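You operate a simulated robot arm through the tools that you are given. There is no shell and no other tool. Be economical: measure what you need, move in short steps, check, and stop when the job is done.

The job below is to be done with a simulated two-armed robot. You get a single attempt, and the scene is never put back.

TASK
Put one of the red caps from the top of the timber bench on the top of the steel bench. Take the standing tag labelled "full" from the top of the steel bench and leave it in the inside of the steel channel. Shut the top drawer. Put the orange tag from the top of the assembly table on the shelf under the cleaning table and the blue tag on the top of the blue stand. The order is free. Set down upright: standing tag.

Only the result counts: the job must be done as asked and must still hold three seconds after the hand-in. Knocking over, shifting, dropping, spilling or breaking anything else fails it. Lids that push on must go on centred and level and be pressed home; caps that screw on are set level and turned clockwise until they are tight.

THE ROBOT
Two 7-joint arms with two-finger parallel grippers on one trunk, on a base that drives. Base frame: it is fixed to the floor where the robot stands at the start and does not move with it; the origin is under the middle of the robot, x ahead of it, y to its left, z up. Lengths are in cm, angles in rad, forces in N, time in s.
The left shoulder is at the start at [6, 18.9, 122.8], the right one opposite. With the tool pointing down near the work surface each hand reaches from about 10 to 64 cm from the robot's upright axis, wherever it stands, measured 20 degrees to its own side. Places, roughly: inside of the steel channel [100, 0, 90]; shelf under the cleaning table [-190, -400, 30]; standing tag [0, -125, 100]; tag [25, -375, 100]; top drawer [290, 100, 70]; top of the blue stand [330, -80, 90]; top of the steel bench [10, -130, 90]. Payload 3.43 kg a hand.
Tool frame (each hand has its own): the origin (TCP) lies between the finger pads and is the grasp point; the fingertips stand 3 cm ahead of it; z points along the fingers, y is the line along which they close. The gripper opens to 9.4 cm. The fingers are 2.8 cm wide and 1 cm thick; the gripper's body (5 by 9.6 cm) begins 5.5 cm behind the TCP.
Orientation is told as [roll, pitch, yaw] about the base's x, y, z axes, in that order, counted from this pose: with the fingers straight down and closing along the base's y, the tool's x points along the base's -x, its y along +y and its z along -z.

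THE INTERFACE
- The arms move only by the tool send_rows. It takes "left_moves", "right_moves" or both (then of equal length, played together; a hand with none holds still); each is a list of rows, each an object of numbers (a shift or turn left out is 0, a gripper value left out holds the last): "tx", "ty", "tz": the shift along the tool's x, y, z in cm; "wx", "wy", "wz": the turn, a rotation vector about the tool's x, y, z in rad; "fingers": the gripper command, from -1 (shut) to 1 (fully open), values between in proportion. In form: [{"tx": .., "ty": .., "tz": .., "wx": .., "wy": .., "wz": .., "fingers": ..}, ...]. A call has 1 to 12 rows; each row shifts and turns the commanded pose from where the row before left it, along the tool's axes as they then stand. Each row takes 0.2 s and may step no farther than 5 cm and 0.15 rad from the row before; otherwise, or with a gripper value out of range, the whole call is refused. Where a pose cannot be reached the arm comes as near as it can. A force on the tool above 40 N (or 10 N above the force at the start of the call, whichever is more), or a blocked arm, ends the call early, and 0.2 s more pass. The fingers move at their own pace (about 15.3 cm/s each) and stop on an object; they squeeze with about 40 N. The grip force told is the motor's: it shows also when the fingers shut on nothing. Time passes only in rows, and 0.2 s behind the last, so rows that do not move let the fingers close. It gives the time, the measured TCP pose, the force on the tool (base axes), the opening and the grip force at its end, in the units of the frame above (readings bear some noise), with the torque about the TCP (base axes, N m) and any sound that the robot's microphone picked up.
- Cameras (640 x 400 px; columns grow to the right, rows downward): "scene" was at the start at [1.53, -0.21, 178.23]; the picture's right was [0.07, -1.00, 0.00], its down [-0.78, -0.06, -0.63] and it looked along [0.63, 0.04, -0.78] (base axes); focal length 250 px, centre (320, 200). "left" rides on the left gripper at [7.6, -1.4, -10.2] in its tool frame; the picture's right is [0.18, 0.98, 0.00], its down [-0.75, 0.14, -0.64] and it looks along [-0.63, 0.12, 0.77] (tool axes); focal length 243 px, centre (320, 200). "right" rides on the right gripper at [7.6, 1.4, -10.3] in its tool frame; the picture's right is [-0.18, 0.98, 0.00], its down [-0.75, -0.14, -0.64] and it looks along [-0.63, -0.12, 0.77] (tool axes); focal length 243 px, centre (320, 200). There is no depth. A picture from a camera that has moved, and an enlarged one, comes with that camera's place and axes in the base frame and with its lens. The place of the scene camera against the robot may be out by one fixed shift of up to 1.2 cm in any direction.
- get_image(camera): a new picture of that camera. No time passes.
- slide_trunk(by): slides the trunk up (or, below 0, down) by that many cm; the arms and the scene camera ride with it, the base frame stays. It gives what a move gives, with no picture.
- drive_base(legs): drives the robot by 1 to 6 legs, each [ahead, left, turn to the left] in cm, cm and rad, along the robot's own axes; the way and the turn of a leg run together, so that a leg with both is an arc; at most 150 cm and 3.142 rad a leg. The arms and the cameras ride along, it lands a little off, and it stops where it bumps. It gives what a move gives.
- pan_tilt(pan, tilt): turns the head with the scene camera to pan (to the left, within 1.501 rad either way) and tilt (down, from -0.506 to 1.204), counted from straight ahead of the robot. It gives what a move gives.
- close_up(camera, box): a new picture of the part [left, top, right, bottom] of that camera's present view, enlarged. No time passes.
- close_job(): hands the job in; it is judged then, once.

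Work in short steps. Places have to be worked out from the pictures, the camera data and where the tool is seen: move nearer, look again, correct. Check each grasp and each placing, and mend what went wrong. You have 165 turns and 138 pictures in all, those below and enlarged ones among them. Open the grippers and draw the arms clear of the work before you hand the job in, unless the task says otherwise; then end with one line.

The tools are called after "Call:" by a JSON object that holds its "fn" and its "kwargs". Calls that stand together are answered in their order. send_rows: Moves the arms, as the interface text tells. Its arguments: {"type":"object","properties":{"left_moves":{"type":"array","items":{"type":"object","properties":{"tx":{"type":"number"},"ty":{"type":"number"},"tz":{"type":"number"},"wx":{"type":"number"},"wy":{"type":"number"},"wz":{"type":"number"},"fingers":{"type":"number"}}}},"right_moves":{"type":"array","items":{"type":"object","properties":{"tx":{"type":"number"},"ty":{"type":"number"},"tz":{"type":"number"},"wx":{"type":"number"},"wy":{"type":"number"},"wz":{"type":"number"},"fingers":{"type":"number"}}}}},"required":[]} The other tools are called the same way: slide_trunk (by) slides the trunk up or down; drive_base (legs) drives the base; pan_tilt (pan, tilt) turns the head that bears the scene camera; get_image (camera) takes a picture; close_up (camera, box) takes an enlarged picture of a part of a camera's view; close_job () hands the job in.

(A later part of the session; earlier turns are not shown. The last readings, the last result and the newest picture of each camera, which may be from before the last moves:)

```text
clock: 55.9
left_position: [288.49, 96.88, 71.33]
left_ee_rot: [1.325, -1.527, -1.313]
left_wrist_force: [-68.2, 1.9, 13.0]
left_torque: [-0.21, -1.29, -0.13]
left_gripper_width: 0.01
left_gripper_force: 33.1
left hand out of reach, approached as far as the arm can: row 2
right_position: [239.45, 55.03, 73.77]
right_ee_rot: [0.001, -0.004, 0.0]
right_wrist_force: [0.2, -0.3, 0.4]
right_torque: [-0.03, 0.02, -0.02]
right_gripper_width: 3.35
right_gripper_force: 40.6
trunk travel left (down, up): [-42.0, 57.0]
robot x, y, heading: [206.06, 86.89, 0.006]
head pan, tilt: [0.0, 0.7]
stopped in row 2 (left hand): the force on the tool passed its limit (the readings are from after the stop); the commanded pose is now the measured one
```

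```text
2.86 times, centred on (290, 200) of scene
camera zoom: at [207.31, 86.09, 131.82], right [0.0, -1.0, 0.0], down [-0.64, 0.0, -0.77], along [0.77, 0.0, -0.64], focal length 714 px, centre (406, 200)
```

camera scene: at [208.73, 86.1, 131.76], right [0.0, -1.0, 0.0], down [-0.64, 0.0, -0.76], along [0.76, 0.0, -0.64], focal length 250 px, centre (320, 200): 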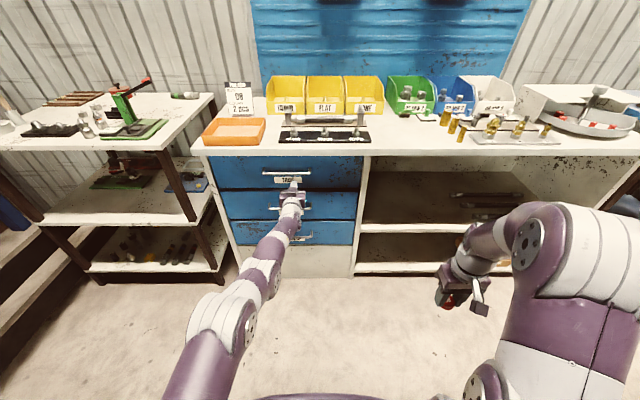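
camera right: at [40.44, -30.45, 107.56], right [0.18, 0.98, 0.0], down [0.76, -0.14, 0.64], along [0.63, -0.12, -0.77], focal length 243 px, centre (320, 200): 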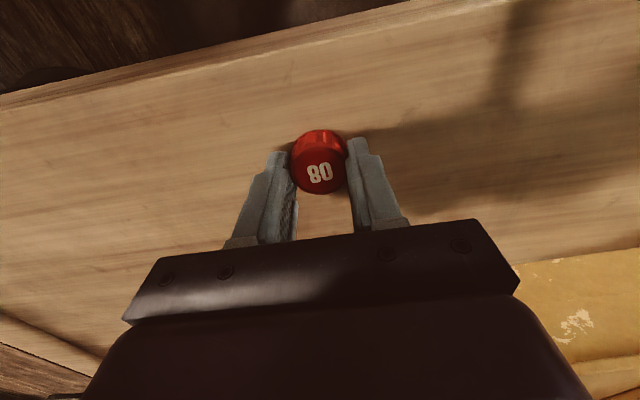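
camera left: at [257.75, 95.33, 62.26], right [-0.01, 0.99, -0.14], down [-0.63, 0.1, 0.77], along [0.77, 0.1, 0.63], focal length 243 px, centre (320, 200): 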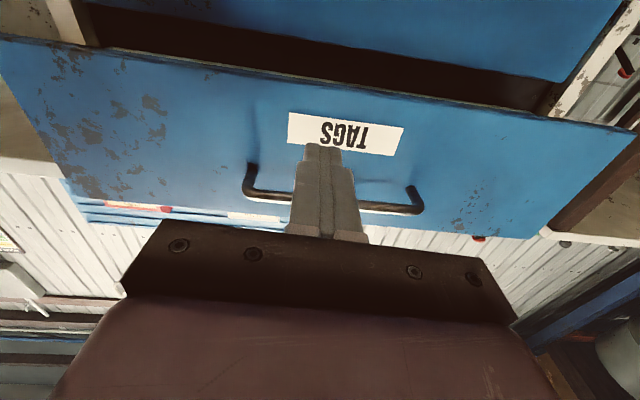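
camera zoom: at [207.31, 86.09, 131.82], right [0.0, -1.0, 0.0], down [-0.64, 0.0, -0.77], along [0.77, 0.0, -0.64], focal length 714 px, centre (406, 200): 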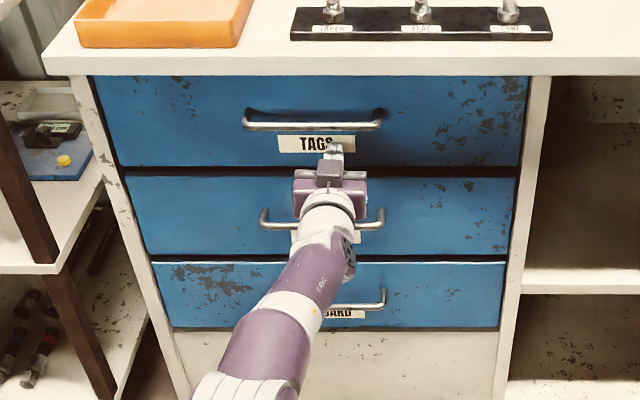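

The drawer is flush and on its stop. I withdraw the fist, back off, and raise the trunk again.

Call:
{"fn": "send_rows", "kwargs": {"left_moves": [{"tz": -4}, {"tz": -4}, {"tz": -4}, {"tz": -4}, {"tz": -4}]}}

Call:
{"fn": "drive_base", "kwargs": {"legs": [[-24, 0, 0]]}}

Call:
{"fn": "slide_trunk", "kwargs": {"by": 40}}

Call:
{"fn": "send_rows", "kwargs": {"left_moves": [{"wy": 0.15}, {"wy": 0.15}, {"wy": 0.15}, {"wy": 0.15}, {"wy": 0.15}, {"wy": 0.15}, {"wy": 0.15}, {"wy": 0.15}, {"wy": 0.15}, {"wy": 0.15}]}}

Call:
{"fn": "pan_tilt", "kwargs": {"pan": -0.8, "tilt": 0.6}}

Call:
{"fn": "get_image", "kwargs": {"camera": "scene"}}

```text
clock: 57.1
left_position: [269.27, 96.66, 70.82]
left_ee_rot: [1.071, -1.524, -1.06]
left_wrist_force: [-0.7, 0.2, -0.1]
left_torque: [-0.05, 0.03, 0.02]
left_gripper_width: 0.01
left_gripper_force: 33.0
right_position: [240.0, 55.05, 73.5]
right_ee_rot: [0.001, 0.003, -0.002]
right_wrist_force: [0.1, 0.3, -0.3]
right_torque: [-0.01, 0.0, 0.01]
right_gripper_width: 3.34
right_gripper_force: 39.8
trunk travel left (down, up): [-42.0, 57.0]
robot x, y, heading: [206.37, 87.02, -0.002]
head pan, tilt: [0.0, 0.7]
```

```text
clock: 58.9
left_position: [244.99, 96.69, 70.86]
left_ee_rot: [1.074, -1.521, -1.063]
left_wrist_force: [0.1, 0.3, 0.8]
left_torque: [0.01, 0.03, 0.02]
left_gripper_width: 0.02
left_gripper_force: 32.8
right_position: [215.75, 55.08, 73.37]
right_ee_rot: [0.001, 0.001, 0.0]
right_wrist_force: [-0.3, -0.1, -0.2]
right_torque: [-0.01, -0.04, -0.02]
right_gripper_width: 3.33
right_gripper_force: 39.7
trunk travel left (down, up): [-42.0, 57.0]
robot x, y, heading: [181.62, 87.07, -0.003]
head pan, tilt: [0.0, 0.7]
```

```text
clock: 62.8
left_position: [244.98, 96.65, 110.88]
left_ee_rot: [1.061, -1.521, -1.048]
left_wrist_force: [0.3, -0.5, 0.2]
left_torque: [-0.01, 0.02, -0.01]
left_gripper_width: 0.0
left_gripper_force: 33.1
right_position: [215.87, 55.02, 113.44]
right_ee_rot: [0.0, 0.004, 0.0]
right_wrist_force: [0.9, -0.5, -0.4]
right_torque: [0.05, 0.01, -0.02]
right_gripper_width: 3.32
right_gripper_force: 40.2
trunk travel left (down, up): [-82.0, 17.0]
robot x, y, heading: [181.63, 86.74, 0.001]
head pan, tilt: [0.0, 0.7]
```

```text
clock: 65.0
left_position: [241.52, 97.46, 109.03]
left_ee_rot: [0.04, -0.079, 0.008]
left_wrist_force: [-0.2, -0.7, 0.4]
left_torque: [-0.01, 0.0, -0.03]
left_gripper_width: 0.0
left_gripper_force: 33.0
left hand out of reach, approached as far as the arm can: row 10
right_position: [215.79, 55.11, 113.43]
right_ee_rot: [0.001, 0.003, 0.002]
right_wrist_force: [0.3, 0.3, 0.3]
right_torque: [0.02, -0.04, 0.0]
right_gripper_width: 3.32
right_gripper_force: 39.9
trunk travel left (down, up): [-82.0, 17.0]
robot x, y, heading: [182.17, 86.85, -0.001]
head pan, tilt: [0.0, 0.7]
```

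```text
clock: 66.1
left_position: [241.57, 97.43, 108.92]
left_ee_rot: [0.04, -0.079, 0.009]
left_wrist_force: [-0.3, -0.4, -0.5]
left_torque: [-0.01, -0.02, 0.02]
left_gripper_width: 0.0
left_gripper_force: 33.2
right_position: [215.87, 55.02, 113.51]
right_ee_rot: [0.0, 0.004, 0.001]
right_wrist_force: [0.2, 0.4, 0.1]
right_torque: [-0.01, 0.02, 0.01]
right_gripper_width: 3.35
right_gripper_force: 40.1
trunk travel left (down, up): [-82.0, 17.0]
robot x, y, heading: [181.97, 87.19, -0.004]
head pan, tilt: [-0.799, 0.6]
```

```text
105 pictures are left
camera scene: at [181.92, 79.8, 172.63], right [-0.72, -0.7, 0.0], down [-0.39, 0.41, -0.83], along [0.58, -0.59, -0.56], focal length 250 px, centre (320, 200)
```

scene: 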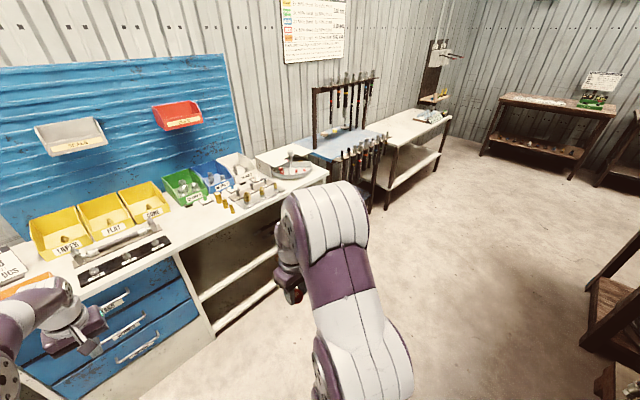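

The aisle toward -y is open. I draw the left hand in, turn right to face -y and look ahead.

Call:
{"fn": "send_rows", "kwargs": {"left_moves": [{"tx": 4, "wy": 0.04}, {"tx": 4, "wy": 0.04}, {"tx": 4}, {"tx": 4}, {"tx": 4}, {"tx": 4}, {"tx": 4}]}}

Call:
{"fn": "drive_base", "kwargs": {"legs": [[0, 0, -1.57]]}}

Call:
{"fn": "pan_tilt", "kwargs": {"pan": -0.35, "tilt": 0.5}}

Call:
{"fn": "get_image", "kwargs": {"camera": "scene"}}

```text
clock: 67.7
left_position: [213.56, 97.04, 109.5]
left_ee_rot: [0.043, 0.029, 0.015]
left_wrist_force: [0.6, -0.1, 0.0]
left_torque: [0.02, -0.03, 0.01]
left_gripper_width: 0.0
left_gripper_force: 32.7
right_position: [215.72, 55.01, 113.49]
right_ee_rot: [0.001, 0.002, 0.0]
right_wrist_force: [0.1, 0.2, -0.8]
right_torque: [-0.01, -0.04, -0.01]
right_gripper_width: 3.36
right_gripper_force: 40.1
trunk travel left (down, up): [-82.0, 17.0]
robot x, y, heading: [181.68, 86.97, -0.004]
head pan, tilt: [-0.799, 0.6]
```

```text
clock: 71.9
left_position: [191.93, 54.94, 109.37]
left_ee_rot: [0.043, 0.032, -1.558]
left_wrist_force: [0.0, 0.4, 0.0]
left_torque: [0.02, -0.01, 0.0]
left_gripper_width: 0.01
left_gripper_force: 33.0
right_position: [149.85, 52.87, 113.54]
right_ee_rot: [-0.001, 0.004, -1.573]
right_wrist_force: [0.6, -0.7, 1.0]
right_torque: [-0.06, 0.0, 0.0]
right_gripper_width: 3.31
right_gripper_force: 40.2
trunk travel left (down, up): [-82.0, 17.0]
robot x, y, heading: [181.88, 86.69, -1.574]
head pan, tilt: [-0.799, 0.6]
```

```text
clock: 72.8
left_position: [191.99, 54.88, 109.35]
left_ee_rot: [0.041, 0.032, -1.559]
left_wrist_force: [0.1, -0.1, -0.4]
left_torque: [-0.02, -0.02, 0.02]
left_gripper_width: 0.0
left_gripper_force: 33.1
right_position: [149.89, 52.94, 113.53]
right_ee_rot: [0.0, 0.003, -1.573]
right_wrist_force: [1.2, 1.1, -0.1]
right_torque: [-0.02, -0.01, 0.01]
right_gripper_width: 3.34
right_gripper_force: 40.0
trunk travel left (down, up): [-82.0, 17.0]
robot x, y, heading: [181.6, 86.82, -1.575]
head pan, tilt: [-0.351, 0.499]
```

```text
104 pictures are left
camera scene: at [178.61, 83.59, 173.54], right [-0.94, 0.35, 0.0], down [0.17, 0.45, -0.88], along [-0.3, -0.82, -0.48], focal length 250 px, centre (320, 200)
```

scene: 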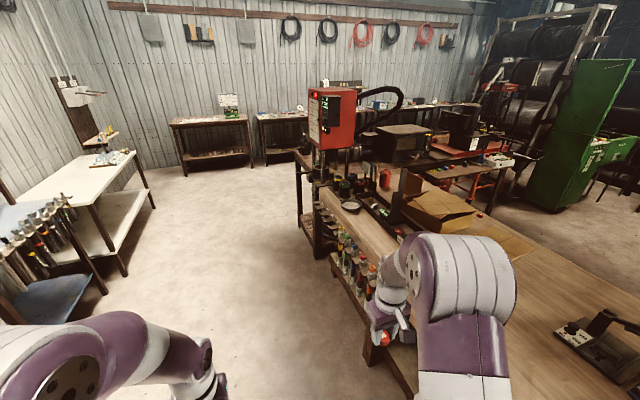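

The aisle runs between the bench backs (x≲120) and the stands (x≳295). I drive along -y keeping to about x = 205, to y≈-230, and look right.

Call:
{"fn": "drive_base", "kwargs": {"legs": [[150, 23, 0.005], [150, 0, 0], [18, 0, 0]]}}

Call:
{"fn": "pan_tilt", "kwargs": {"pan": -1.2, "tilt": 0.5}}

Call:
{"fn": "get_image", "kwargs": {"camera": "scene"}}

```text
refused: leg 1 is longer than a leg can be; nothing moved
```

```text
clock: 74.0
left_position: [192.01, 54.93, 109.44]
left_ee_rot: [0.043, 0.032, -1.558]
left_wrist_force: [0.4, -0.1, 0.2]
left_torque: [-0.02, -0.04, -0.02]
left_gripper_width: 0.0
left_gripper_force: 33.6
right_position: [149.96, 52.77, 113.38]
right_ee_rot: [-0.001, 0.004, -1.573]
right_wrist_force: [-0.1, 0.4, 0.2]
right_torque: [0.01, 0.01, 0.02]
right_gripper_width: 3.35
right_gripper_force: 39.6
trunk travel left (down, up): [-82.0, 17.0]
robot x, y, heading: [181.88, 87.05, -1.575]
head pan, tilt: [-1.201, 0.499]
```

```text
103 pictures are left
camera scene: at [173.28, 88.84, 173.54], right [-0.36, 0.93, 0.0], down [0.45, 0.17, -0.88], along [-0.82, -0.32, -0.48], focal length 250 px, centre (320, 200)
```

scene: 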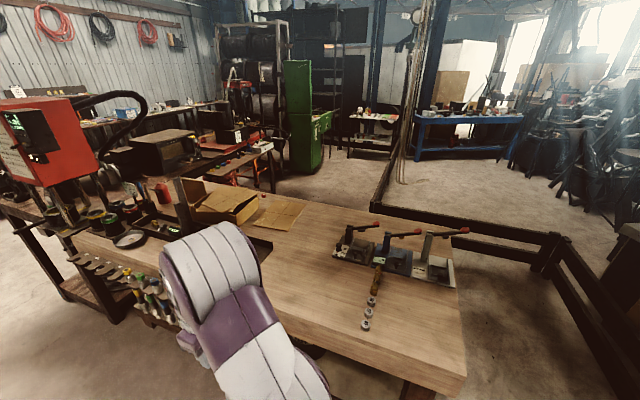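

Leg too long; I resend within limits.

Call:
{"fn": "drive_base", "kwargs": {"legs": [[100, 23, 0.005], [140, 0, 0], [78, 0, 0]]}}

Call:
{"fn": "get_image", "kwargs": {"camera": "scene"}}

```text
clock: 89.6
left_position: [216.54, -262.38, 109.4]
left_ee_rot: [0.042, 0.032, -1.555]
left_wrist_force: [0.1, -0.3, -0.3]
left_torque: [0.0, 0.0, 0.0]
left_gripper_width: 0.0
left_gripper_force: 32.5
right_position: [174.32, -264.4, 113.44]
right_ee_rot: [0.001, 0.003, -1.57]
right_wrist_force: [0.4, -0.7, 0.4]
right_torque: [-0.01, -0.01, -0.01]
right_gripper_width: 3.36
right_gripper_force: 40.2
trunk travel left (down, up): [-82.0, 17.0]
robot x, y, heading: [206.5, -230.39, -1.568]
head pan, tilt: [-1.201, 0.499]
```

```text
102 pictures are left
camera scene: at [197.73, -228.53, 173.54], right [-0.36, 0.93, 0.0], down [0.45, 0.17, -0.88], along [-0.82, -0.32, -0.48], focal length 250 px, centre (320, 200)
```

scene: 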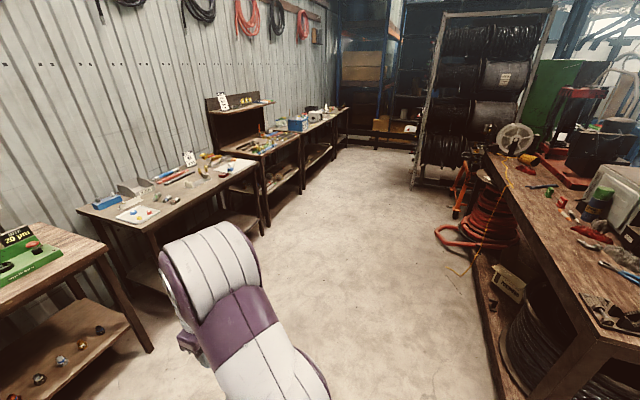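

The aisle is clear. I strafe along -x to x≈0, then turn round to face the steel bench.

Call:
{"fn": "drive_base", "kwargs": {"legs": [[0, -120, 0], [0, -85, 0], [0, 0, 3.14]]}}

Call:
{"fn": "pan_tilt", "kwargs": {"pan": 0.0, "tilt": 0.75}}

Call:
{"fn": "get_image", "kwargs": {"camera": "scene"}}

```text
clock: 107.1
left_position: [-8.42, -198.81, 109.5]
left_ee_rot: [0.042, 0.03, 1.555]
left_wrist_force: [0.0, 0.1, 0.6]
left_torque: [-0.01, -0.02, -0.01]
left_gripper_width: 0.0
left_gripper_force: 32.5
right_position: [33.66, -197.88, 113.47]
right_ee_rot: [0.0, 0.003, 1.542]
right_wrist_force: [0.0, -0.4, -0.2]
right_torque: [0.0, 0.01, -0.01]
right_gripper_width: 3.34
right_gripper_force: 40.0
trunk travel left (down, up): [-82.0, 17.0]
robot x, y, heading: [0.77, -231.23, 1.541]
head pan, tilt: [-1.201, 0.499]
```

```text
clock: 108.5
left_position: [-8.4, -198.84, 109.37]
left_ee_rot: [0.041, 0.032, 1.555]
left_wrist_force: [-0.3, 0.0, -0.5]
left_torque: [0.01, 0.01, 0.0]
left_gripper_width: 0.02
left_gripper_force: 32.4
right_position: [33.62, -197.88, 113.26]
right_ee_rot: [0.0, 0.004, 1.541]
right_wrist_force: [-0.6, 0.4, 0.5]
right_torque: [0.01, 0.01, -0.03]
right_gripper_width: 3.33
right_gripper_force: 40.0
trunk travel left (down, up): [-82.0, 17.0]
robot x, y, heading: [1.01, -230.64, 1.539]
head pan, tilt: [0.0, 0.75]
```

```text
101 pictures are left
camera scene: at [0.86, -229.45, 171.34], right [1.0, -0.03, 0.0], down [-0.02, -0.68, -0.73], along [0.02, 0.73, -0.68], focal length 250 px, centre (320, 200)
```

scene: 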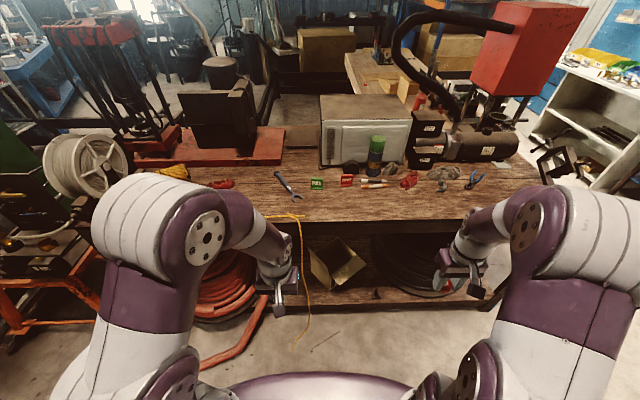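

Call:
{"fn": "close_up", "kwargs": {"camera": "scene", "box": [210, 130, 490, 250]}}

```text
2.29 times, centred on (350, 190) of scene
camera zoom: at [0.86, -229.45, 171.34], right [1.0, -0.03, 0.0], down [-0.02, -0.68, -0.73], along [0.02, 0.73, -0.68], focal length 572 px, centre (251, 223)
```

zoom: 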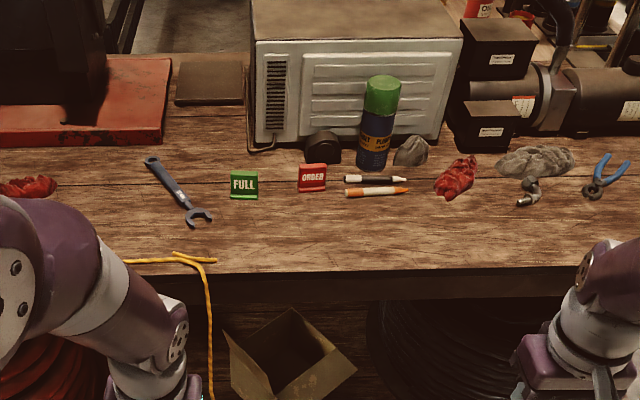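

The FULL tag is at about [1.7, -132.5], bench edge at y≈-155; a yellow strap hangs near x≈-10, so I stay to its right. I move to x≈26 and nearer, so the left hand can take the tag and the right set the cap.

Call:
{"fn": "drive_base", "kwargs": {"legs": [[0, -26, 0.03], [28, 0, 0]]}}

Call:
{"fn": "get_image", "kwargs": {"camera": "scene"}}

Call:
{"fn": "get_image", "kwargs": {"camera": "right"}}

Call:
{"fn": "get_image", "kwargs": {"camera": "left"}}

```text
clock: 111.9
left_position: [16.27, -171.79, 109.44]
left_ee_rot: [0.04, 0.031, 1.585]
left_wrist_force: [-0.7, -0.4, -0.6]
left_torque: [-0.04, 0.0, -0.01]
left_gripper_width: 0.0
left_gripper_force: 32.2
right_position: [58.32, -169.64, 113.52]
right_ee_rot: [0.0, 0.003, 1.57]
right_wrist_force: [-0.5, -1.2, -1.0]
right_torque: [-0.01, -0.01, 0.02]
right_gripper_width: 3.34
right_gripper_force: 40.3
trunk travel left (down, up): [-82.0, 17.0]
robot x, y, heading: [26.08, -203.28, 1.57]
head pan, tilt: [0.0, 0.75]
```

```text
99 pictures are left
camera scene: at [26.44, -202.12, 171.35], right [1.0, 0.0, 0.0], down [0.0, -0.68, -0.73], along [0.0, 0.73, -0.68], focal length 250 px, centre (320, 200)
```

scene: 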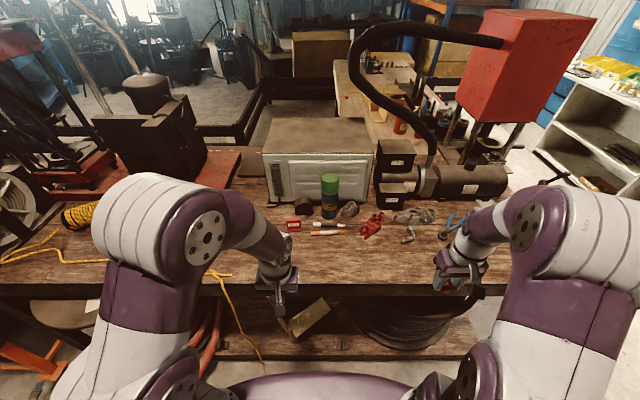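

```text
98 pictures are left
camera right: at [56.97, -177.16, 123.72], right [-0.98, 0.18, 0.0], down [0.14, 0.76, 0.64], along [0.12, 0.63, -0.77], focal length 243 px, centre (320, 200)
```

right: 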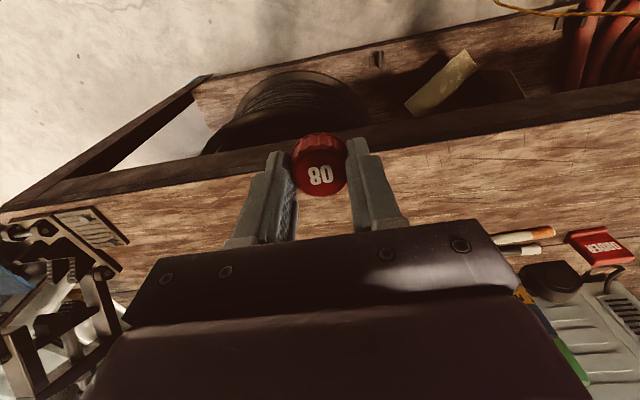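

```text
97 pictures are left
camera left: at [18.31, -179.06, 119.76], right [-0.98, -0.2, 0.05], down [-0.12, 0.77, 0.62], along [-0.16, 0.6, -0.78], focal length 243 px, centre (320, 200)
```

left: 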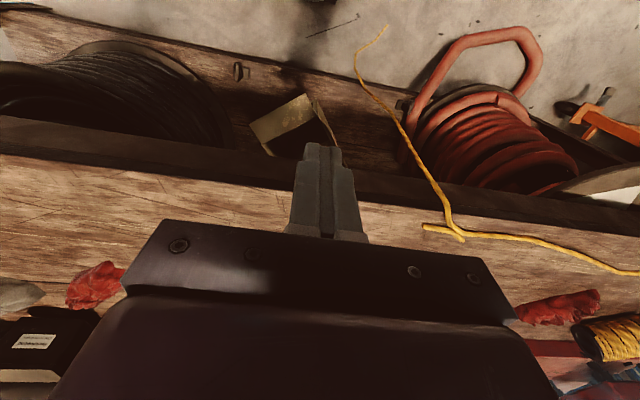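

Comparing both views puts the bench top at z≈97 and its edge at y≈-161. I bring the right hand over bare wood at about [49, -150], lower to z≈106 and look.

Call:
{"fn": "send_rows", "kwargs": {"right_moves": [{"tx": -4, "ty": 1.8}, {"tx": -4, "ty": 1.8}, {"tx": -4, "ty": 1.8}, {"tx": -4, "ty": 1.8}, {"tx": -3, "ty": 1.8, "tz": 2}, {"tz": 3.5}, {"tz": 2}]}}

Call:
{"fn": "get_image", "kwargs": {"camera": "right"}}

Call:
{"fn": "close_up", "kwargs": {"camera": "scene", "box": [260, 180, 500, 300]}}

```text
clock: 113.5
left_position: [16.32, -171.54, 109.39]
left_ee_rot: [0.042, 0.035, 1.584]
left_wrist_force: [0.2, 0.5, 0.5]
left_torque: [-0.01, 0.02, 0.01]
left_gripper_width: 0.01
left_gripper_force: 32.6
right_position: [49.44, -150.51, 105.66]
right_ee_rot: [0.0, 0.004, 1.572]
right_wrist_force: [-0.8, 0.1, 0.5]
right_torque: [0.03, 0.01, 0.03]
right_gripper_width: 3.35
right_gripper_force: 39.8
trunk travel left (down, up): [-82.0, 17.0]
robot x, y, heading: [26.2, -203.45, 1.572]
head pan, tilt: [0.0, 0.75]
```

```text
96 pictures are left
camera right: at [47.97, -158.06, 116.03], right [-0.98, 0.18, 0.0], down [0.14, 0.76, 0.64], along [0.12, 0.63, -0.77], focal length 243 px, centre (320, 200)
```

right: 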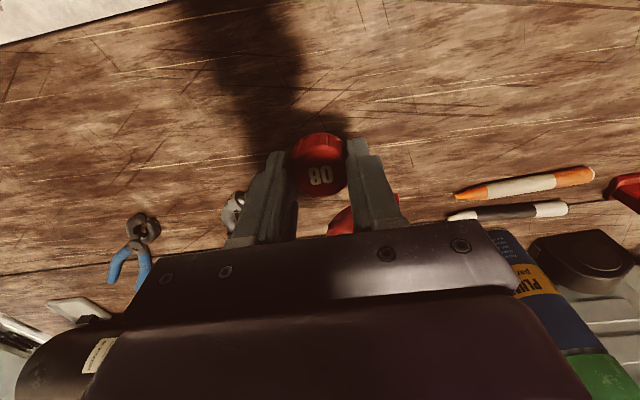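

```text
2.67 times, centred on (380, 240) of scene
camera zoom: at [26.45, -201.94, 171.34], right [1.0, 0.0, 0.0], down [0.0, -0.68, -0.73], along [0.0, 0.73, -0.68], focal length 667 px, centre (160, 93)
```

zoom: 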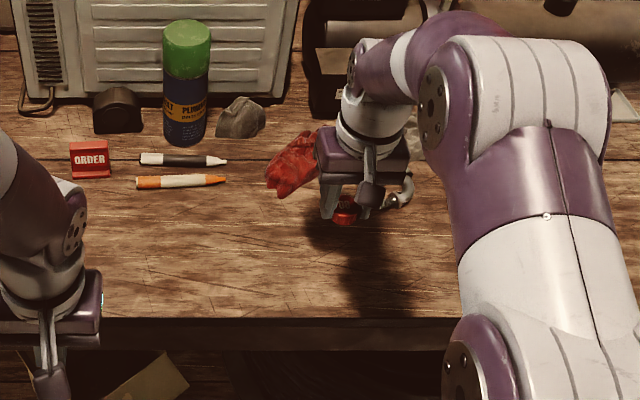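

The hand is near the red glove, so I come back 3.5 cm toward the edge and lower in small steps until contact.

Call:
{"fn": "send_rows", "kwargs": {"right_moves": [{"tx": 3.5}, {"tz": 1}, {"tz": 1}, {"tz": 1}, {"tz": 0.7}, {"tz": 0.5}, {"tz": 0.5}, {"tz": 0.5}, {"tz": 0.5}, {"tz": 0.5}]}}

Call:
{"fn": "get_image", "kwargs": {"camera": "right"}}

```text
clock: 115.7
left_position: [16.31, -171.62, 109.38]
left_ee_rot: [0.043, 0.033, 1.585]
left_wrist_force: [-0.3, 0.3, -1.2]
left_torque: [-0.03, 0.02, -0.03]
left_gripper_width: 0.0
left_gripper_force: 32.9
right_position: [49.44, -154.01, 99.58]
right_ee_rot: [0.001, 0.004, 1.571]
right_wrist_force: [-0.5, 0.1, 1.0]
right_torque: [-0.02, -0.03, 0.02]
right_gripper_width: 3.36
right_gripper_force: 40.1
trunk travel left (down, up): [-82.0, 17.0]
robot x, y, heading: [26.32, -203.62, 1.571]
head pan, tilt: [0.0, 0.75]
```

```text
94 pictures are left
camera right: at [47.95, -161.54, 109.91], right [-0.98, 0.18, 0.0], down [0.14, 0.76, 0.64], along [0.12, 0.63, -0.77], focal length 243 px, centre (320, 200)
```

right: 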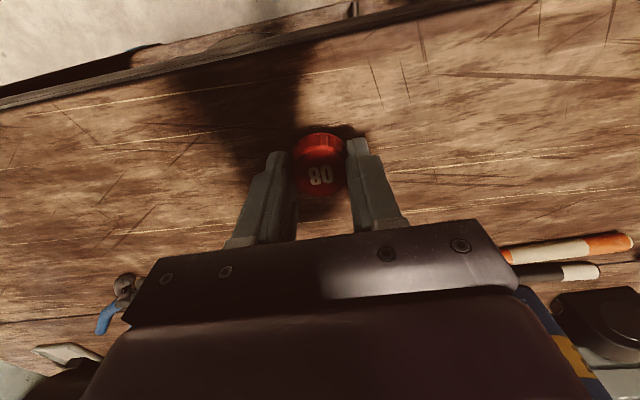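

Near the surface but not touching yet; I lower further in half-centimetre steps.

Call:
{"fn": "send_rows", "kwargs": {"right_moves": [{"tz": 0.5}, {"tz": 0.5}, {"tz": 0.5}, {"tz": 0.5}, {"tz": 0.5}, {"tz": 0.5}, {"tz": 0.5}, {"tz": 0.5}]}}

```text
clock: 117.3
left_position: [16.28, -172.03, 109.47]
left_ee_rot: [0.041, 0.028, 1.583]
left_wrist_force: [-0.3, 0.8, 0.0]
left_torque: [-0.01, 0.02, 0.06]
left_gripper_width: 0.0
left_gripper_force: 32.6
right_position: [49.32, -154.03, 96.9]
right_ee_rot: [-0.001, -0.009, 1.569]
right_wrist_force: [-2.2, -11.9, 26.2]
right_torque: [-0.59, 0.17, 0.04]
right_gripper_width: 3.35
right_gripper_force: 40.1
trunk travel left (down, up): [-82.0, 17.0]
robot x, y, heading: [26.43, -203.5, 1.569]
head pan, tilt: [0.0, 0.75]
stopped in row 7 (right hand): the force on the tool passed its limit (the readings are from after the stop); the commanded pose is now the measured one
```

Contact at TCP z≈96.9, so the cap sits on the bench (top ≈93.9). I ease up slightly, open and lift.

Call:
{"fn": "send_rows", "kwargs": {"right_moves": [{"tz": -0.15}, {"fingers": 0.2}, {}, {"tz": -2}, {"tz": -4}, {"tz": -4}, {"tz": -4}]}}

Call:
{"fn": "get_image", "kwargs": {"camera": "right"}}

```text
clock: 118.9
left_position: [16.25, -171.71, 109.43]
left_ee_rot: [0.041, 0.032, 1.584]
left_wrist_force: [1.0, -0.9, -0.2]
left_torque: [0.01, 0.0, 0.0]
left_gripper_width: 0.01
left_gripper_force: 33.3
right_position: [49.42, -153.87, 110.84]
right_ee_rot: [-0.001, -0.007, 1.57]
right_wrist_force: [-0.6, 0.6, 0.7]
right_torque: [0.05, 0.02, -0.01]
right_gripper_width: 5.65
right_gripper_force: 0.0
trunk travel left (down, up): [-82.0, 17.0]
robot x, y, heading: [26.12, -203.46, 1.568]
head pan, tilt: [0.0, 0.75]
```

```text
93 pictures are left
camera right: at [47.99, -161.61, 121.04], right [-0.98, 0.18, 0.0], down [0.14, 0.75, 0.65], along [0.12, 0.64, -0.76], focal length 243 px, centre (320, 200)
```

right: 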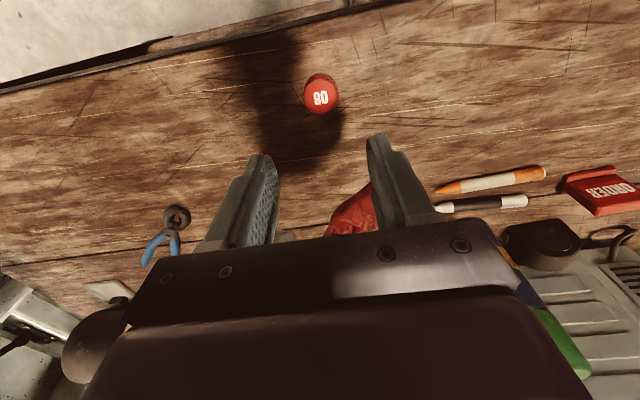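

The cap stands level on the bench. Now I level the left hand, open it and bring it near the FULL tag for a look.

Call:
{"fn": "send_rows", "kwargs": {"left_moves": [{"wx": 0.041, "wy": -0.032, "fingers": 1}, {"ty": 4}, {"ty": 4}, {"ty": 4}, {"ty": 2.5, "tx": -2}, {"tx": -4}, {"tx": -4}, {"tx": -3}], "right_moves": [{"tz": -3}, {"tx": 4}, {"tx": 4}, {"tx": 4}, {"tx": 4}, {}, {}, {}]}}

Call:
{"fn": "get_image", "kwargs": {"camera": "left"}}

Call:
{"fn": "close_up", "kwargs": {"camera": "scene", "box": [200, 170, 440, 290]}}

```text
clock: 120.7
left_position: [1.58, -158.82, 109.34]
left_ee_rot: [0.003, -0.001, 1.582]
left_wrist_force: [-1.4, 1.0, 1.3]
left_torque: [0.01, 0.01, 0.01]
left_gripper_width: 9.42
left_gripper_force: 0.1
right_position: [49.47, -169.71, 113.74]
right_ee_rot: [0.001, -0.005, 1.572]
right_wrist_force: [0.3, 0.2, 0.9]
right_torque: [0.0, 0.01, 0.0]
right_gripper_width: 5.66
right_gripper_force: 0.0
trunk travel left (down, up): [-82.0, 17.0]
robot x, y, heading: [26.82, -203.43, 1.573]
head pan, tilt: [0.0, 0.75]
```

```text
92 pictures are left
camera left: at [3.21, -166.43, 119.54], right [-0.98, -0.2, 0.0], down [-0.15, 0.75, 0.64], along [-0.13, 0.63, -0.77], focal length 243 px, centre (320, 200)
```

left: 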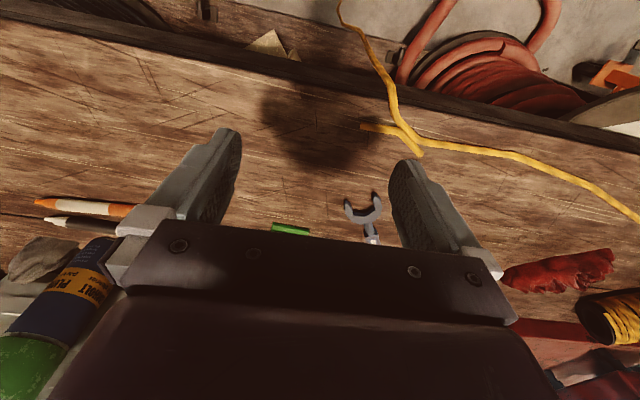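

```text
2.67 times, centred on (320, 230) of scene
camera zoom: at [26.41, -201.95, 171.34], right [1.0, 0.0, 0.0], down [0.0, -0.68, -0.73], along [0.0, 0.73, -0.68], focal length 667 px, centre (320, 120)
```

zoom: 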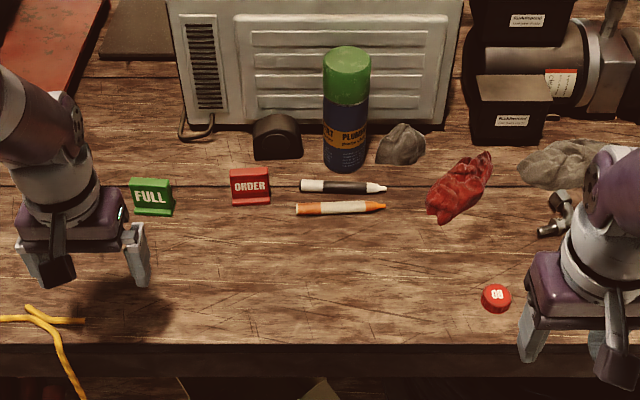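

FULL tag face is at about x≈1.6–2.4, y≈-140, width ≈6.5 cm. I drive 7 cm ahead for reach and move the hand to just in front of it, then look.

Call:
{"fn": "drive_base", "kwargs": {"legs": [[7, 0, 0]]}}

Call:
{"fn": "send_rows", "kwargs": {"left_moves": [{"tx": -3, "tz": -3}, {"tx": -3}]}}

Call:
{"fn": "get_image", "kwargs": {"camera": "left"}}

Call:
{"fn": "close_up", "kwargs": {"camera": "scene", "box": [200, 180, 360, 280]}}

```text
clock: 121.7
left_position: [1.65, -152.09, 109.44]
left_ee_rot: [0.002, -0.002, 1.583]
left_wrist_force: [-0.3, -0.2, -0.9]
left_torque: [0.0, 0.0, -0.05]
left_gripper_width: 9.4
left_gripper_force: 0.0
right_position: [49.64, -163.1, 113.78]
right_ee_rot: [-0.002, -0.009, 1.571]
right_wrist_force: [-0.6, -0.1, -0.1]
right_torque: [0.01, 0.0, -0.02]
right_gripper_width: 5.67
right_gripper_force: 0.0
trunk travel left (down, up): [-82.0, 17.0]
robot x, y, heading: [26.76, -196.59, 1.569]
head pan, tilt: [0.0, 0.75]
```

```text
clock: 122.3
left_position: [1.62, -145.72, 112.21]
left_ee_rot: [0.002, 0.001, 1.585]
left_wrist_force: [0.4, 0.1, 0.6]
left_torque: [-0.03, -0.01, 0.0]
left_gripper_width: 9.4
left_gripper_force: 0.1
right_position: [49.51, -162.69, 113.66]
right_ee_rot: [0.0, -0.005, 1.571]
right_wrist_force: [0.7, 0.5, -0.8]
right_torque: [-0.01, -0.03, 0.02]
right_gripper_width: 5.66
right_gripper_force: 0.1
trunk travel left (down, up): [-82.0, 17.0]
robot x, y, heading: [26.58, -196.96, 1.573]
head pan, tilt: [0.0, 0.75]
```

```text
90 pictures are left
camera left: at [3.17, -153.35, 122.47], right [-0.98, -0.2, 0.0], down [-0.15, 0.75, 0.64], along [-0.13, 0.63, -0.77], focal length 243 px, centre (320, 200)
```

left: 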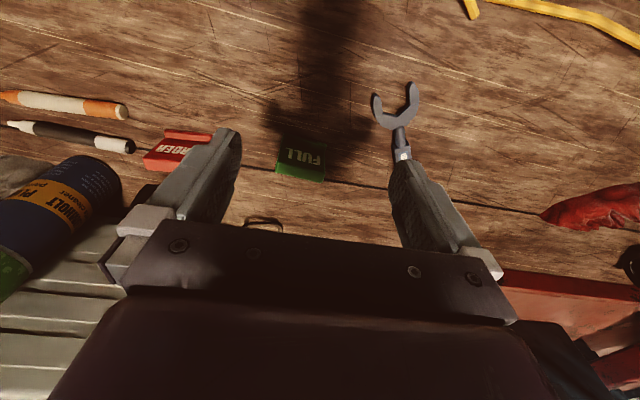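

```text
4.00 times, centred on (280, 230) of scene
camera zoom: at [26.44, -194.82, 171.34], right [1.0, 0.0, 0.0], down [0.0, -0.68, -0.73], along [0.0, 0.73, -0.68], focal length 1000 px, centre (480, 80)
```

zoom: 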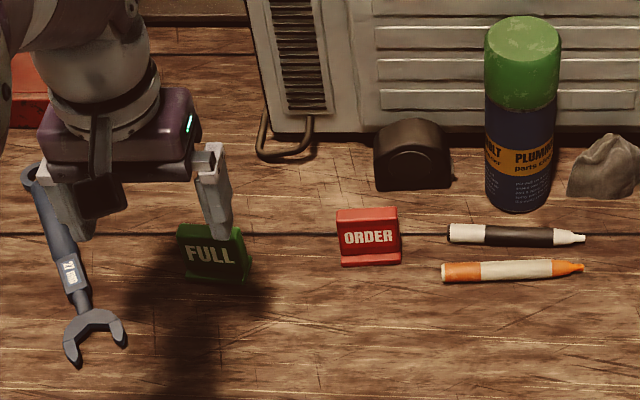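

Tag centre ≈ [1.9, -138], ~6 cm wide, top at z≈99.7. I move over it, lower to straddle its top and look.

Call:
{"fn": "send_rows", "kwargs": {"left_moves": [{"tx": -4, "ty": -0.3}, {"tx": -3.9}, {"tz": 4}, {"tz": 4}]}}

Call:
{"fn": "get_image", "kwargs": {"camera": "left"}}

Call:
{"fn": "close_up", "kwargs": {"camera": "scene", "box": [200, 180, 360, 280]}}

```text
clock: 123.3
left_position: [1.87, -141.18, 103.16]
left_ee_rot: [0.003, 0.002, 1.582]
left_wrist_force: [-0.4, 0.5, -0.8]
left_torque: [0.01, 0.01, 0.02]
left_gripper_width: 9.39
left_gripper_force: 0.1
left hand out of reach, approached as far as the arm can: row 1, 2
right_position: [49.52, -162.66, 113.61]
right_ee_rot: [0.0, -0.006, 1.57]
right_wrist_force: [-1.2, -0.5, -0.8]
right_torque: [-0.02, 0.0, 0.02]
right_gripper_width: 5.65
right_gripper_force: 0.1
trunk travel left (down, up): [-82.0, 17.0]
robot x, y, heading: [26.64, -196.31, 1.572]
head pan, tilt: [0.0, 0.75]
```

```text
88 pictures are left
camera left: at [3.52, -148.87, 113.27], right [-0.98, -0.2, 0.0], down [-0.15, 0.75, 0.64], along [-0.13, 0.63, -0.77], focal length 243 px, centre (320, 200)
```

left: 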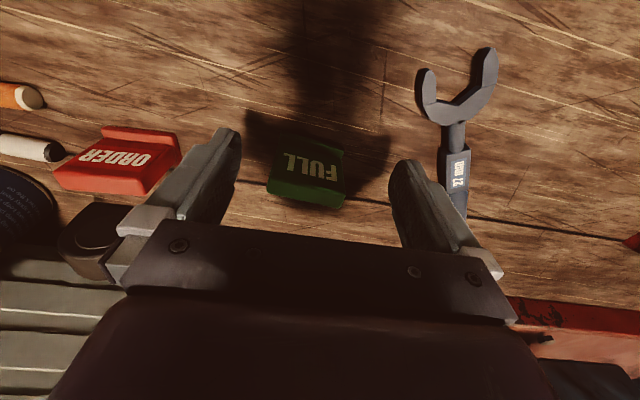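

```text
4.00 times, centred on (280, 230) of scene
camera zoom: at [26.41, -194.81, 171.34], right [1.0, 0.0, 0.0], down [0.0, -0.68, -0.73], along [0.0, 0.73, -0.68], focal length 1000 px, centre (480, 80)
```

zoom: 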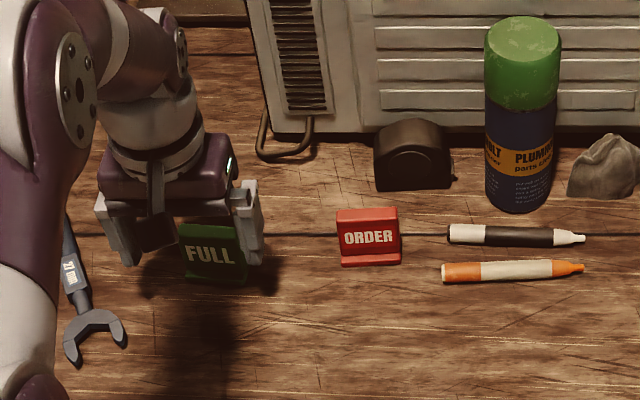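

Forward reach ended 3.5 cm short; the fingers already straddle the tag sideways. I drive 3.5 cm ahead, then check.

Call:
{"fn": "drive_base", "kwargs": {"legs": [[3.5, 0, 0]]}}

Call:
{"fn": "get_image", "kwargs": {"camera": "left"}}

```text
clock: 124.2
left_position: [1.93, -138.29, 103.53]
left_ee_rot: [0.002, -0.005, 1.583]
left_wrist_force: [0.0, -1.2, 0.2]
left_torque: [0.06, 0.01, 0.02]
left_gripper_width: 9.4
left_gripper_force: 0.0
right_position: [49.51, -159.84, 113.93]
right_ee_rot: [-0.001, -0.01, 1.571]
right_wrist_force: [-0.4, -0.8, -0.5]
right_torque: [0.06, -0.04, 0.01]
right_gripper_width: 5.64
right_gripper_force: 0.0
trunk travel left (down, up): [-82.0, 17.0]
robot x, y, heading: [26.32, -193.2, 1.572]
head pan, tilt: [0.0, 0.75]
```

```text
86 pictures are left
camera left: at [3.55, -146.06, 113.64], right [-0.98, -0.2, 0.0], down [-0.15, 0.75, 0.65], along [-0.13, 0.63, -0.76], focal length 243 px, centre (320, 200)
```

left: 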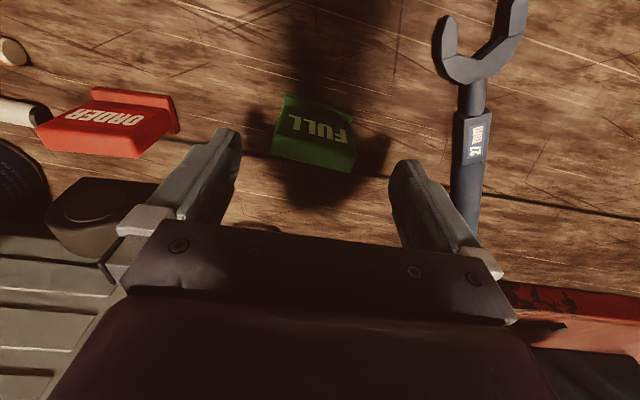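

The hand is now centred within about 0.5 cm. I lower to tips ~1 cm above the bench and grip.

Call:
{"fn": "send_rows", "kwargs": {"left_moves": [{"tx": -0.4, "ty": -0.3}, {"tz": 2.5}, {"tz": 2.5}, {"fingers": 0.3}, {"fingers": -1}, {}, {}]}}

Call:
{"fn": "get_image", "kwargs": {"camera": "left"}}

```text
clock: 125.8
left_position: [2.26, -137.51, 98.25]
left_ee_rot: [0.0, 0.0, 1.583]
left_wrist_force: [0.1, -0.2, -0.3]
left_torque: [0.0, 0.01, -0.01]
left_gripper_width: 5.91
left_gripper_force: 39.9
right_position: [49.48, -159.41, 113.62]
right_ee_rot: [0.0, -0.008, 1.57]
right_wrist_force: [0.1, 0.4, -0.3]
right_torque: [0.0, 0.0, -0.02]
right_gripper_width: 5.62
right_gripper_force: 0.0
trunk travel left (down, up): [-82.0, 17.0]
robot x, y, heading: [26.63, -193.29, 1.57]
head pan, tilt: [0.0, 0.75]
```

```text
85 pictures are left
camera left: at [3.79, -145.25, 108.41], right [-0.98, -0.2, 0.0], down [-0.15, 0.75, 0.64], along [-0.13, 0.63, -0.77], focal length 243 px, centre (320, 200)
```

left: 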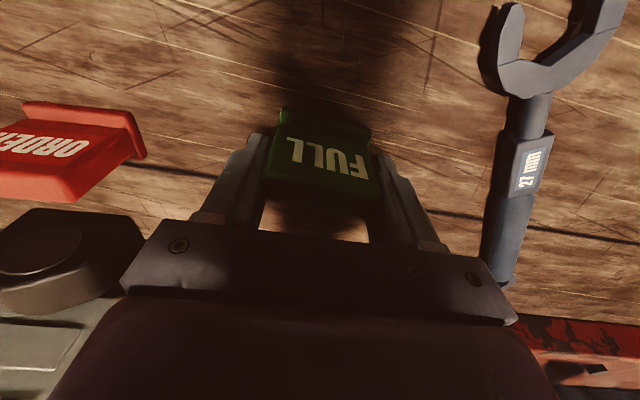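

The tag is gripped (5.9 cm); its base is ~4.3 cm below the TCP. I lift it and draw back, then back the base away.

Call:
{"fn": "send_rows", "kwargs": {"left_moves": [{"tz": -3}, {"tz": -4}, {"tz": -4}, {"tz": -4, "tx": 2}, {"tx": 4}, {"tx": 4}, {"tx": 4}, {"tx": 4}, {"tx": 4}]}}

Call:
{"fn": "drive_base", "kwargs": {"legs": [[-35, 0, 0]]}}

Call:
{"fn": "get_image", "kwargs": {"camera": "scene"}}

Call:
{"fn": "get_image", "kwargs": {"camera": "left"}}

```text
clock: 127.8
left_position: [2.59, -159.8, 113.3]
left_ee_rot: [0.002, -0.003, 1.583]
left_wrist_force: [-0.2, -0.6, 0.4]
left_torque: [0.0, 0.03, 0.01]
left_gripper_width: 5.92
left_gripper_force: 39.7
right_position: [49.56, -159.56, 113.82]
right_ee_rot: [0.0, -0.009, 1.57]
right_wrist_force: [0.1, -1.2, 0.1]
right_torque: [0.04, 0.01, -0.02]
right_gripper_width: 5.63
right_gripper_force: 0.1
trunk travel left (down, up): [-82.0, 17.0]
robot x, y, heading: [26.57, -193.07, 1.571]
head pan, tilt: [0.0, 0.75]
```

```text
clock: 130.1
left_position: [2.58, -194.25, 113.22]
left_ee_rot: [0.002, 0.001, 1.582]
left_wrist_force: [0.5, -0.2, -0.5]
left_torque: [-0.01, 0.0, -0.03]
left_gripper_width: 5.91
left_gripper_force: 40.2
right_position: [49.44, -194.31, 113.71]
right_ee_rot: [0.0, -0.005, 1.569]
right_wrist_force: [0.7, 0.2, -0.5]
right_torque: [-0.03, 0.02, 0.0]
right_gripper_width: 5.65
right_gripper_force: 0.1
trunk travel left (down, up): [-82.0, 17.0]
robot x, y, heading: [26.29, -228.19, 1.568]
head pan, tilt: [0.0, 0.75]
```

```text
84 pictures are left
camera scene: at [26.41, -226.42, 171.34], right [1.0, 0.0, 0.0], down [0.0, -0.68, -0.73], along [0.0, 0.73, -0.68], focal length 250 px, centre (320, 200)
```

scene: 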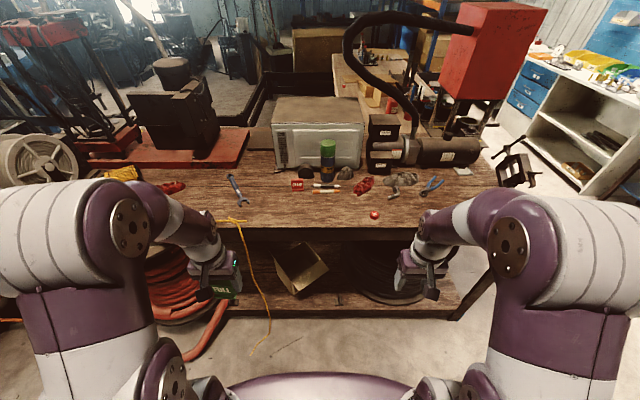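

```text
83 pictures are left
camera left: at [4.11, -201.93, 123.4], right [-0.98, -0.19, 0.0], down [-0.15, 0.75, 0.64], along [-0.13, 0.63, -0.77], focal length 243 px, centre (320, 200)
```

left: 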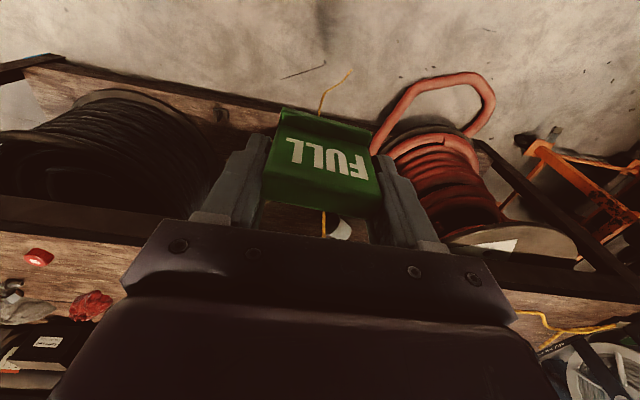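

Cap and bench are fine, tag held. Now I turn to the assembly table behind and look.

Call:
{"fn": "drive_base", "kwargs": {"legs": [[0, 0, -3.14]]}}

Call:
{"fn": "get_image", "kwargs": {"camera": "scene"}}

```text
clock: 137.8
left_position: [50.56, -261.6, 113.25]
left_ee_rot: [0.002, 0.001, -1.554]
left_wrist_force: [0.5, 0.1, 0.3]
left_torque: [0.0, -0.03, -0.02]
left_gripper_width: 5.89
left_gripper_force: 40.6
right_position: [3.65, -261.81, 113.55]
right_ee_rot: [0.0, -0.004, -1.57]
right_wrist_force: [0.3, -0.3, -0.6]
right_torque: [0.0, -0.01, 0.01]
right_gripper_width: 5.66
right_gripper_force: 0.1
trunk travel left (down, up): [-82.0, 17.0]
robot x, y, heading: [26.43, -227.84, -1.566]
head pan, tilt: [0.0, 0.75]
```

```text
82 pictures are left
camera scene: at [26.42, -231.1, 171.34], right [-1.0, 0.0, 0.0], down [0.0, 0.68, -0.73], along [0.0, -0.73, -0.68], focal length 250 px, centre (320, 200)
```

scene: 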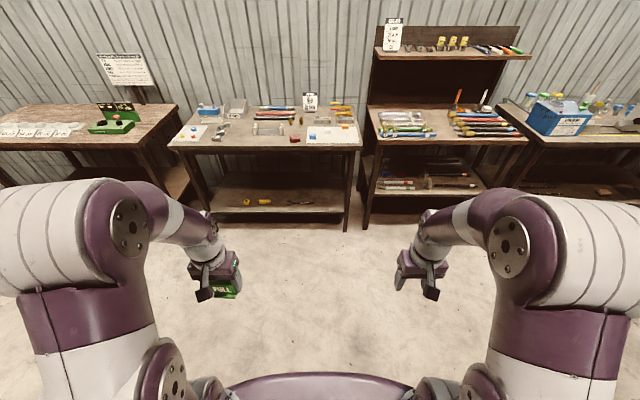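

Call:
{"fn": "close_up", "kwargs": {"camera": "scene", "box": [160, 80, 380, 180]}}

Call:
{"fn": "close_up", "kwargs": {"camera": "scene", "box": [360, 80, 640, 220]}}

```text
2.91 times, centred on (270, 130) of scene
camera zoom: at [26.42, -231.1, 171.34], right [-1.0, 0.0, 0.0], down [0.0, 0.68, -0.73], along [0.0, -0.73, -0.68], focal length 727 px, centre (466, 404)
```

zoom: 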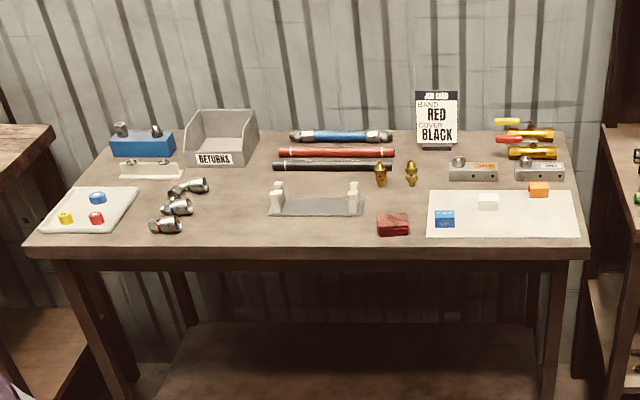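

```text
2.29 times, centred on (500, 150) of scene
camera zoom: at [26.42, -231.1, 171.34], right [-1.0, 0.0, 0.0], down [0.0, 0.68, -0.73], along [0.0, -0.73, -0.68], focal length 572 px, centre (-91, 314)
```

zoom: 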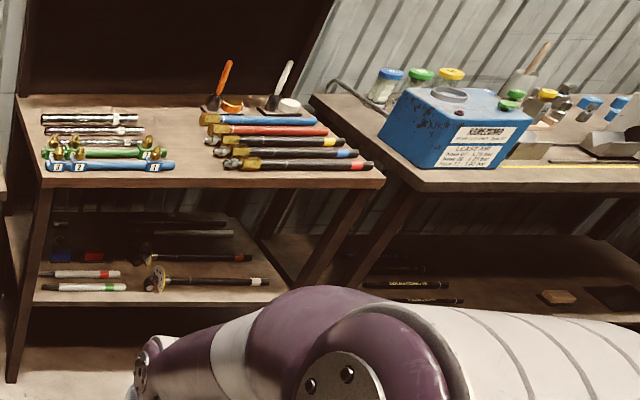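

Orange tag ≈ [10, -384], blue ≈ [31, -371] on the white sheet. I drive up to y≈-315 and move the right hand over toward the orange one.

Call:
{"fn": "drive_base", "kwargs": {"legs": [[88, -2, -0.004]]}}

Call:
{"fn": "send_rows", "kwargs": {"right_moves": [{"tx": -4, "ty": 1.5, "fingers": 0.3}, {"tx": -4, "ty": 1}, {"tx": -4}, {"tx": -4}]}}

Call:
{"fn": "get_image", "kwargs": {"camera": "right"}}

Call:
{"fn": "get_image", "kwargs": {"camera": "scene"}}

```text
clock: 142.4
left_position: [48.45, -349.73, 113.27]
left_ee_rot: [0.002, 0.0, -1.559]
left_wrist_force: [-1.1, -0.1, 0.1]
left_torque: [0.03, -0.02, 0.04]
left_gripper_width: 5.89
left_gripper_force: 39.9
right_position: [1.39, -349.8, 113.68]
right_ee_rot: [0.0, -0.006, -1.572]
right_wrist_force: [-0.2, -0.4, -0.9]
right_torque: [0.02, 0.0, -0.01]
right_gripper_width: 5.65
right_gripper_force: 0.0
trunk travel left (down, up): [-82.0, 17.0]
robot x, y, heading: [24.53, -315.69, -1.566]
head pan, tilt: [0.0, 0.75]
```

```text
clock: 143.4
left_position: [48.5, -349.81, 113.23]
left_ee_rot: [0.002, 0.001, -1.561]
left_wrist_force: [-0.4, -0.5, -0.2]
left_torque: [-0.01, 0.0, 0.03]
left_gripper_width: 5.9
left_gripper_force: 40.0
right_position: [3.78, -366.04, 113.76]
right_ee_rot: [-0.001, -0.004, -1.572]
right_wrist_force: [0.2, -0.4, 0.4]
right_torque: [0.0, 0.03, 0.02]
right_gripper_width: 6.12
right_gripper_force: 0.1
trunk travel left (down, up): [-82.0, 17.0]
robot x, y, heading: [24.62, -316.37, -1.569]
head pan, tilt: [0.0, 0.75]
```

```text
79 pictures are left
camera right: at [5.32, -358.41, 123.99], right [0.98, -0.19, 0.0], down [-0.14, -0.75, 0.65], along [-0.12, -0.63, -0.76], focal length 243 px, centre (320, 200)
```

right: 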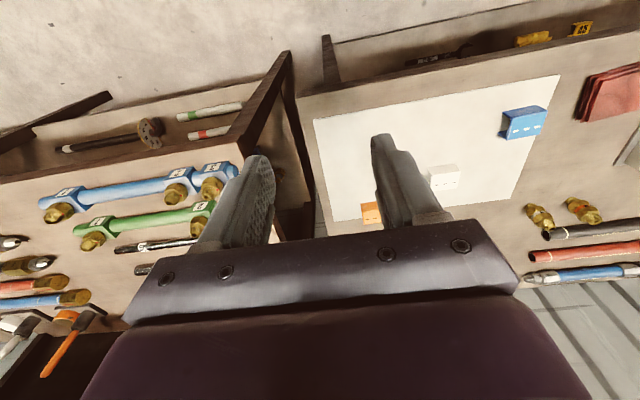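

```text
78 pictures are left
camera scene: at [24.42, -319.35, 171.34], right [-1.0, 0.0, 0.0], down [0.0, 0.68, -0.73], along [0.0, -0.73, -0.68], focal length 250 px, centre (320, 200)
```

scene: 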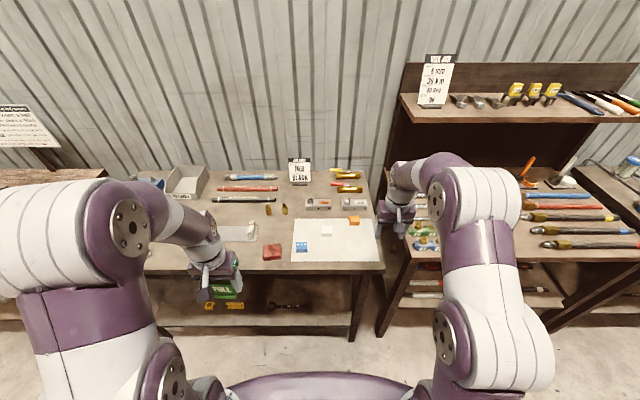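

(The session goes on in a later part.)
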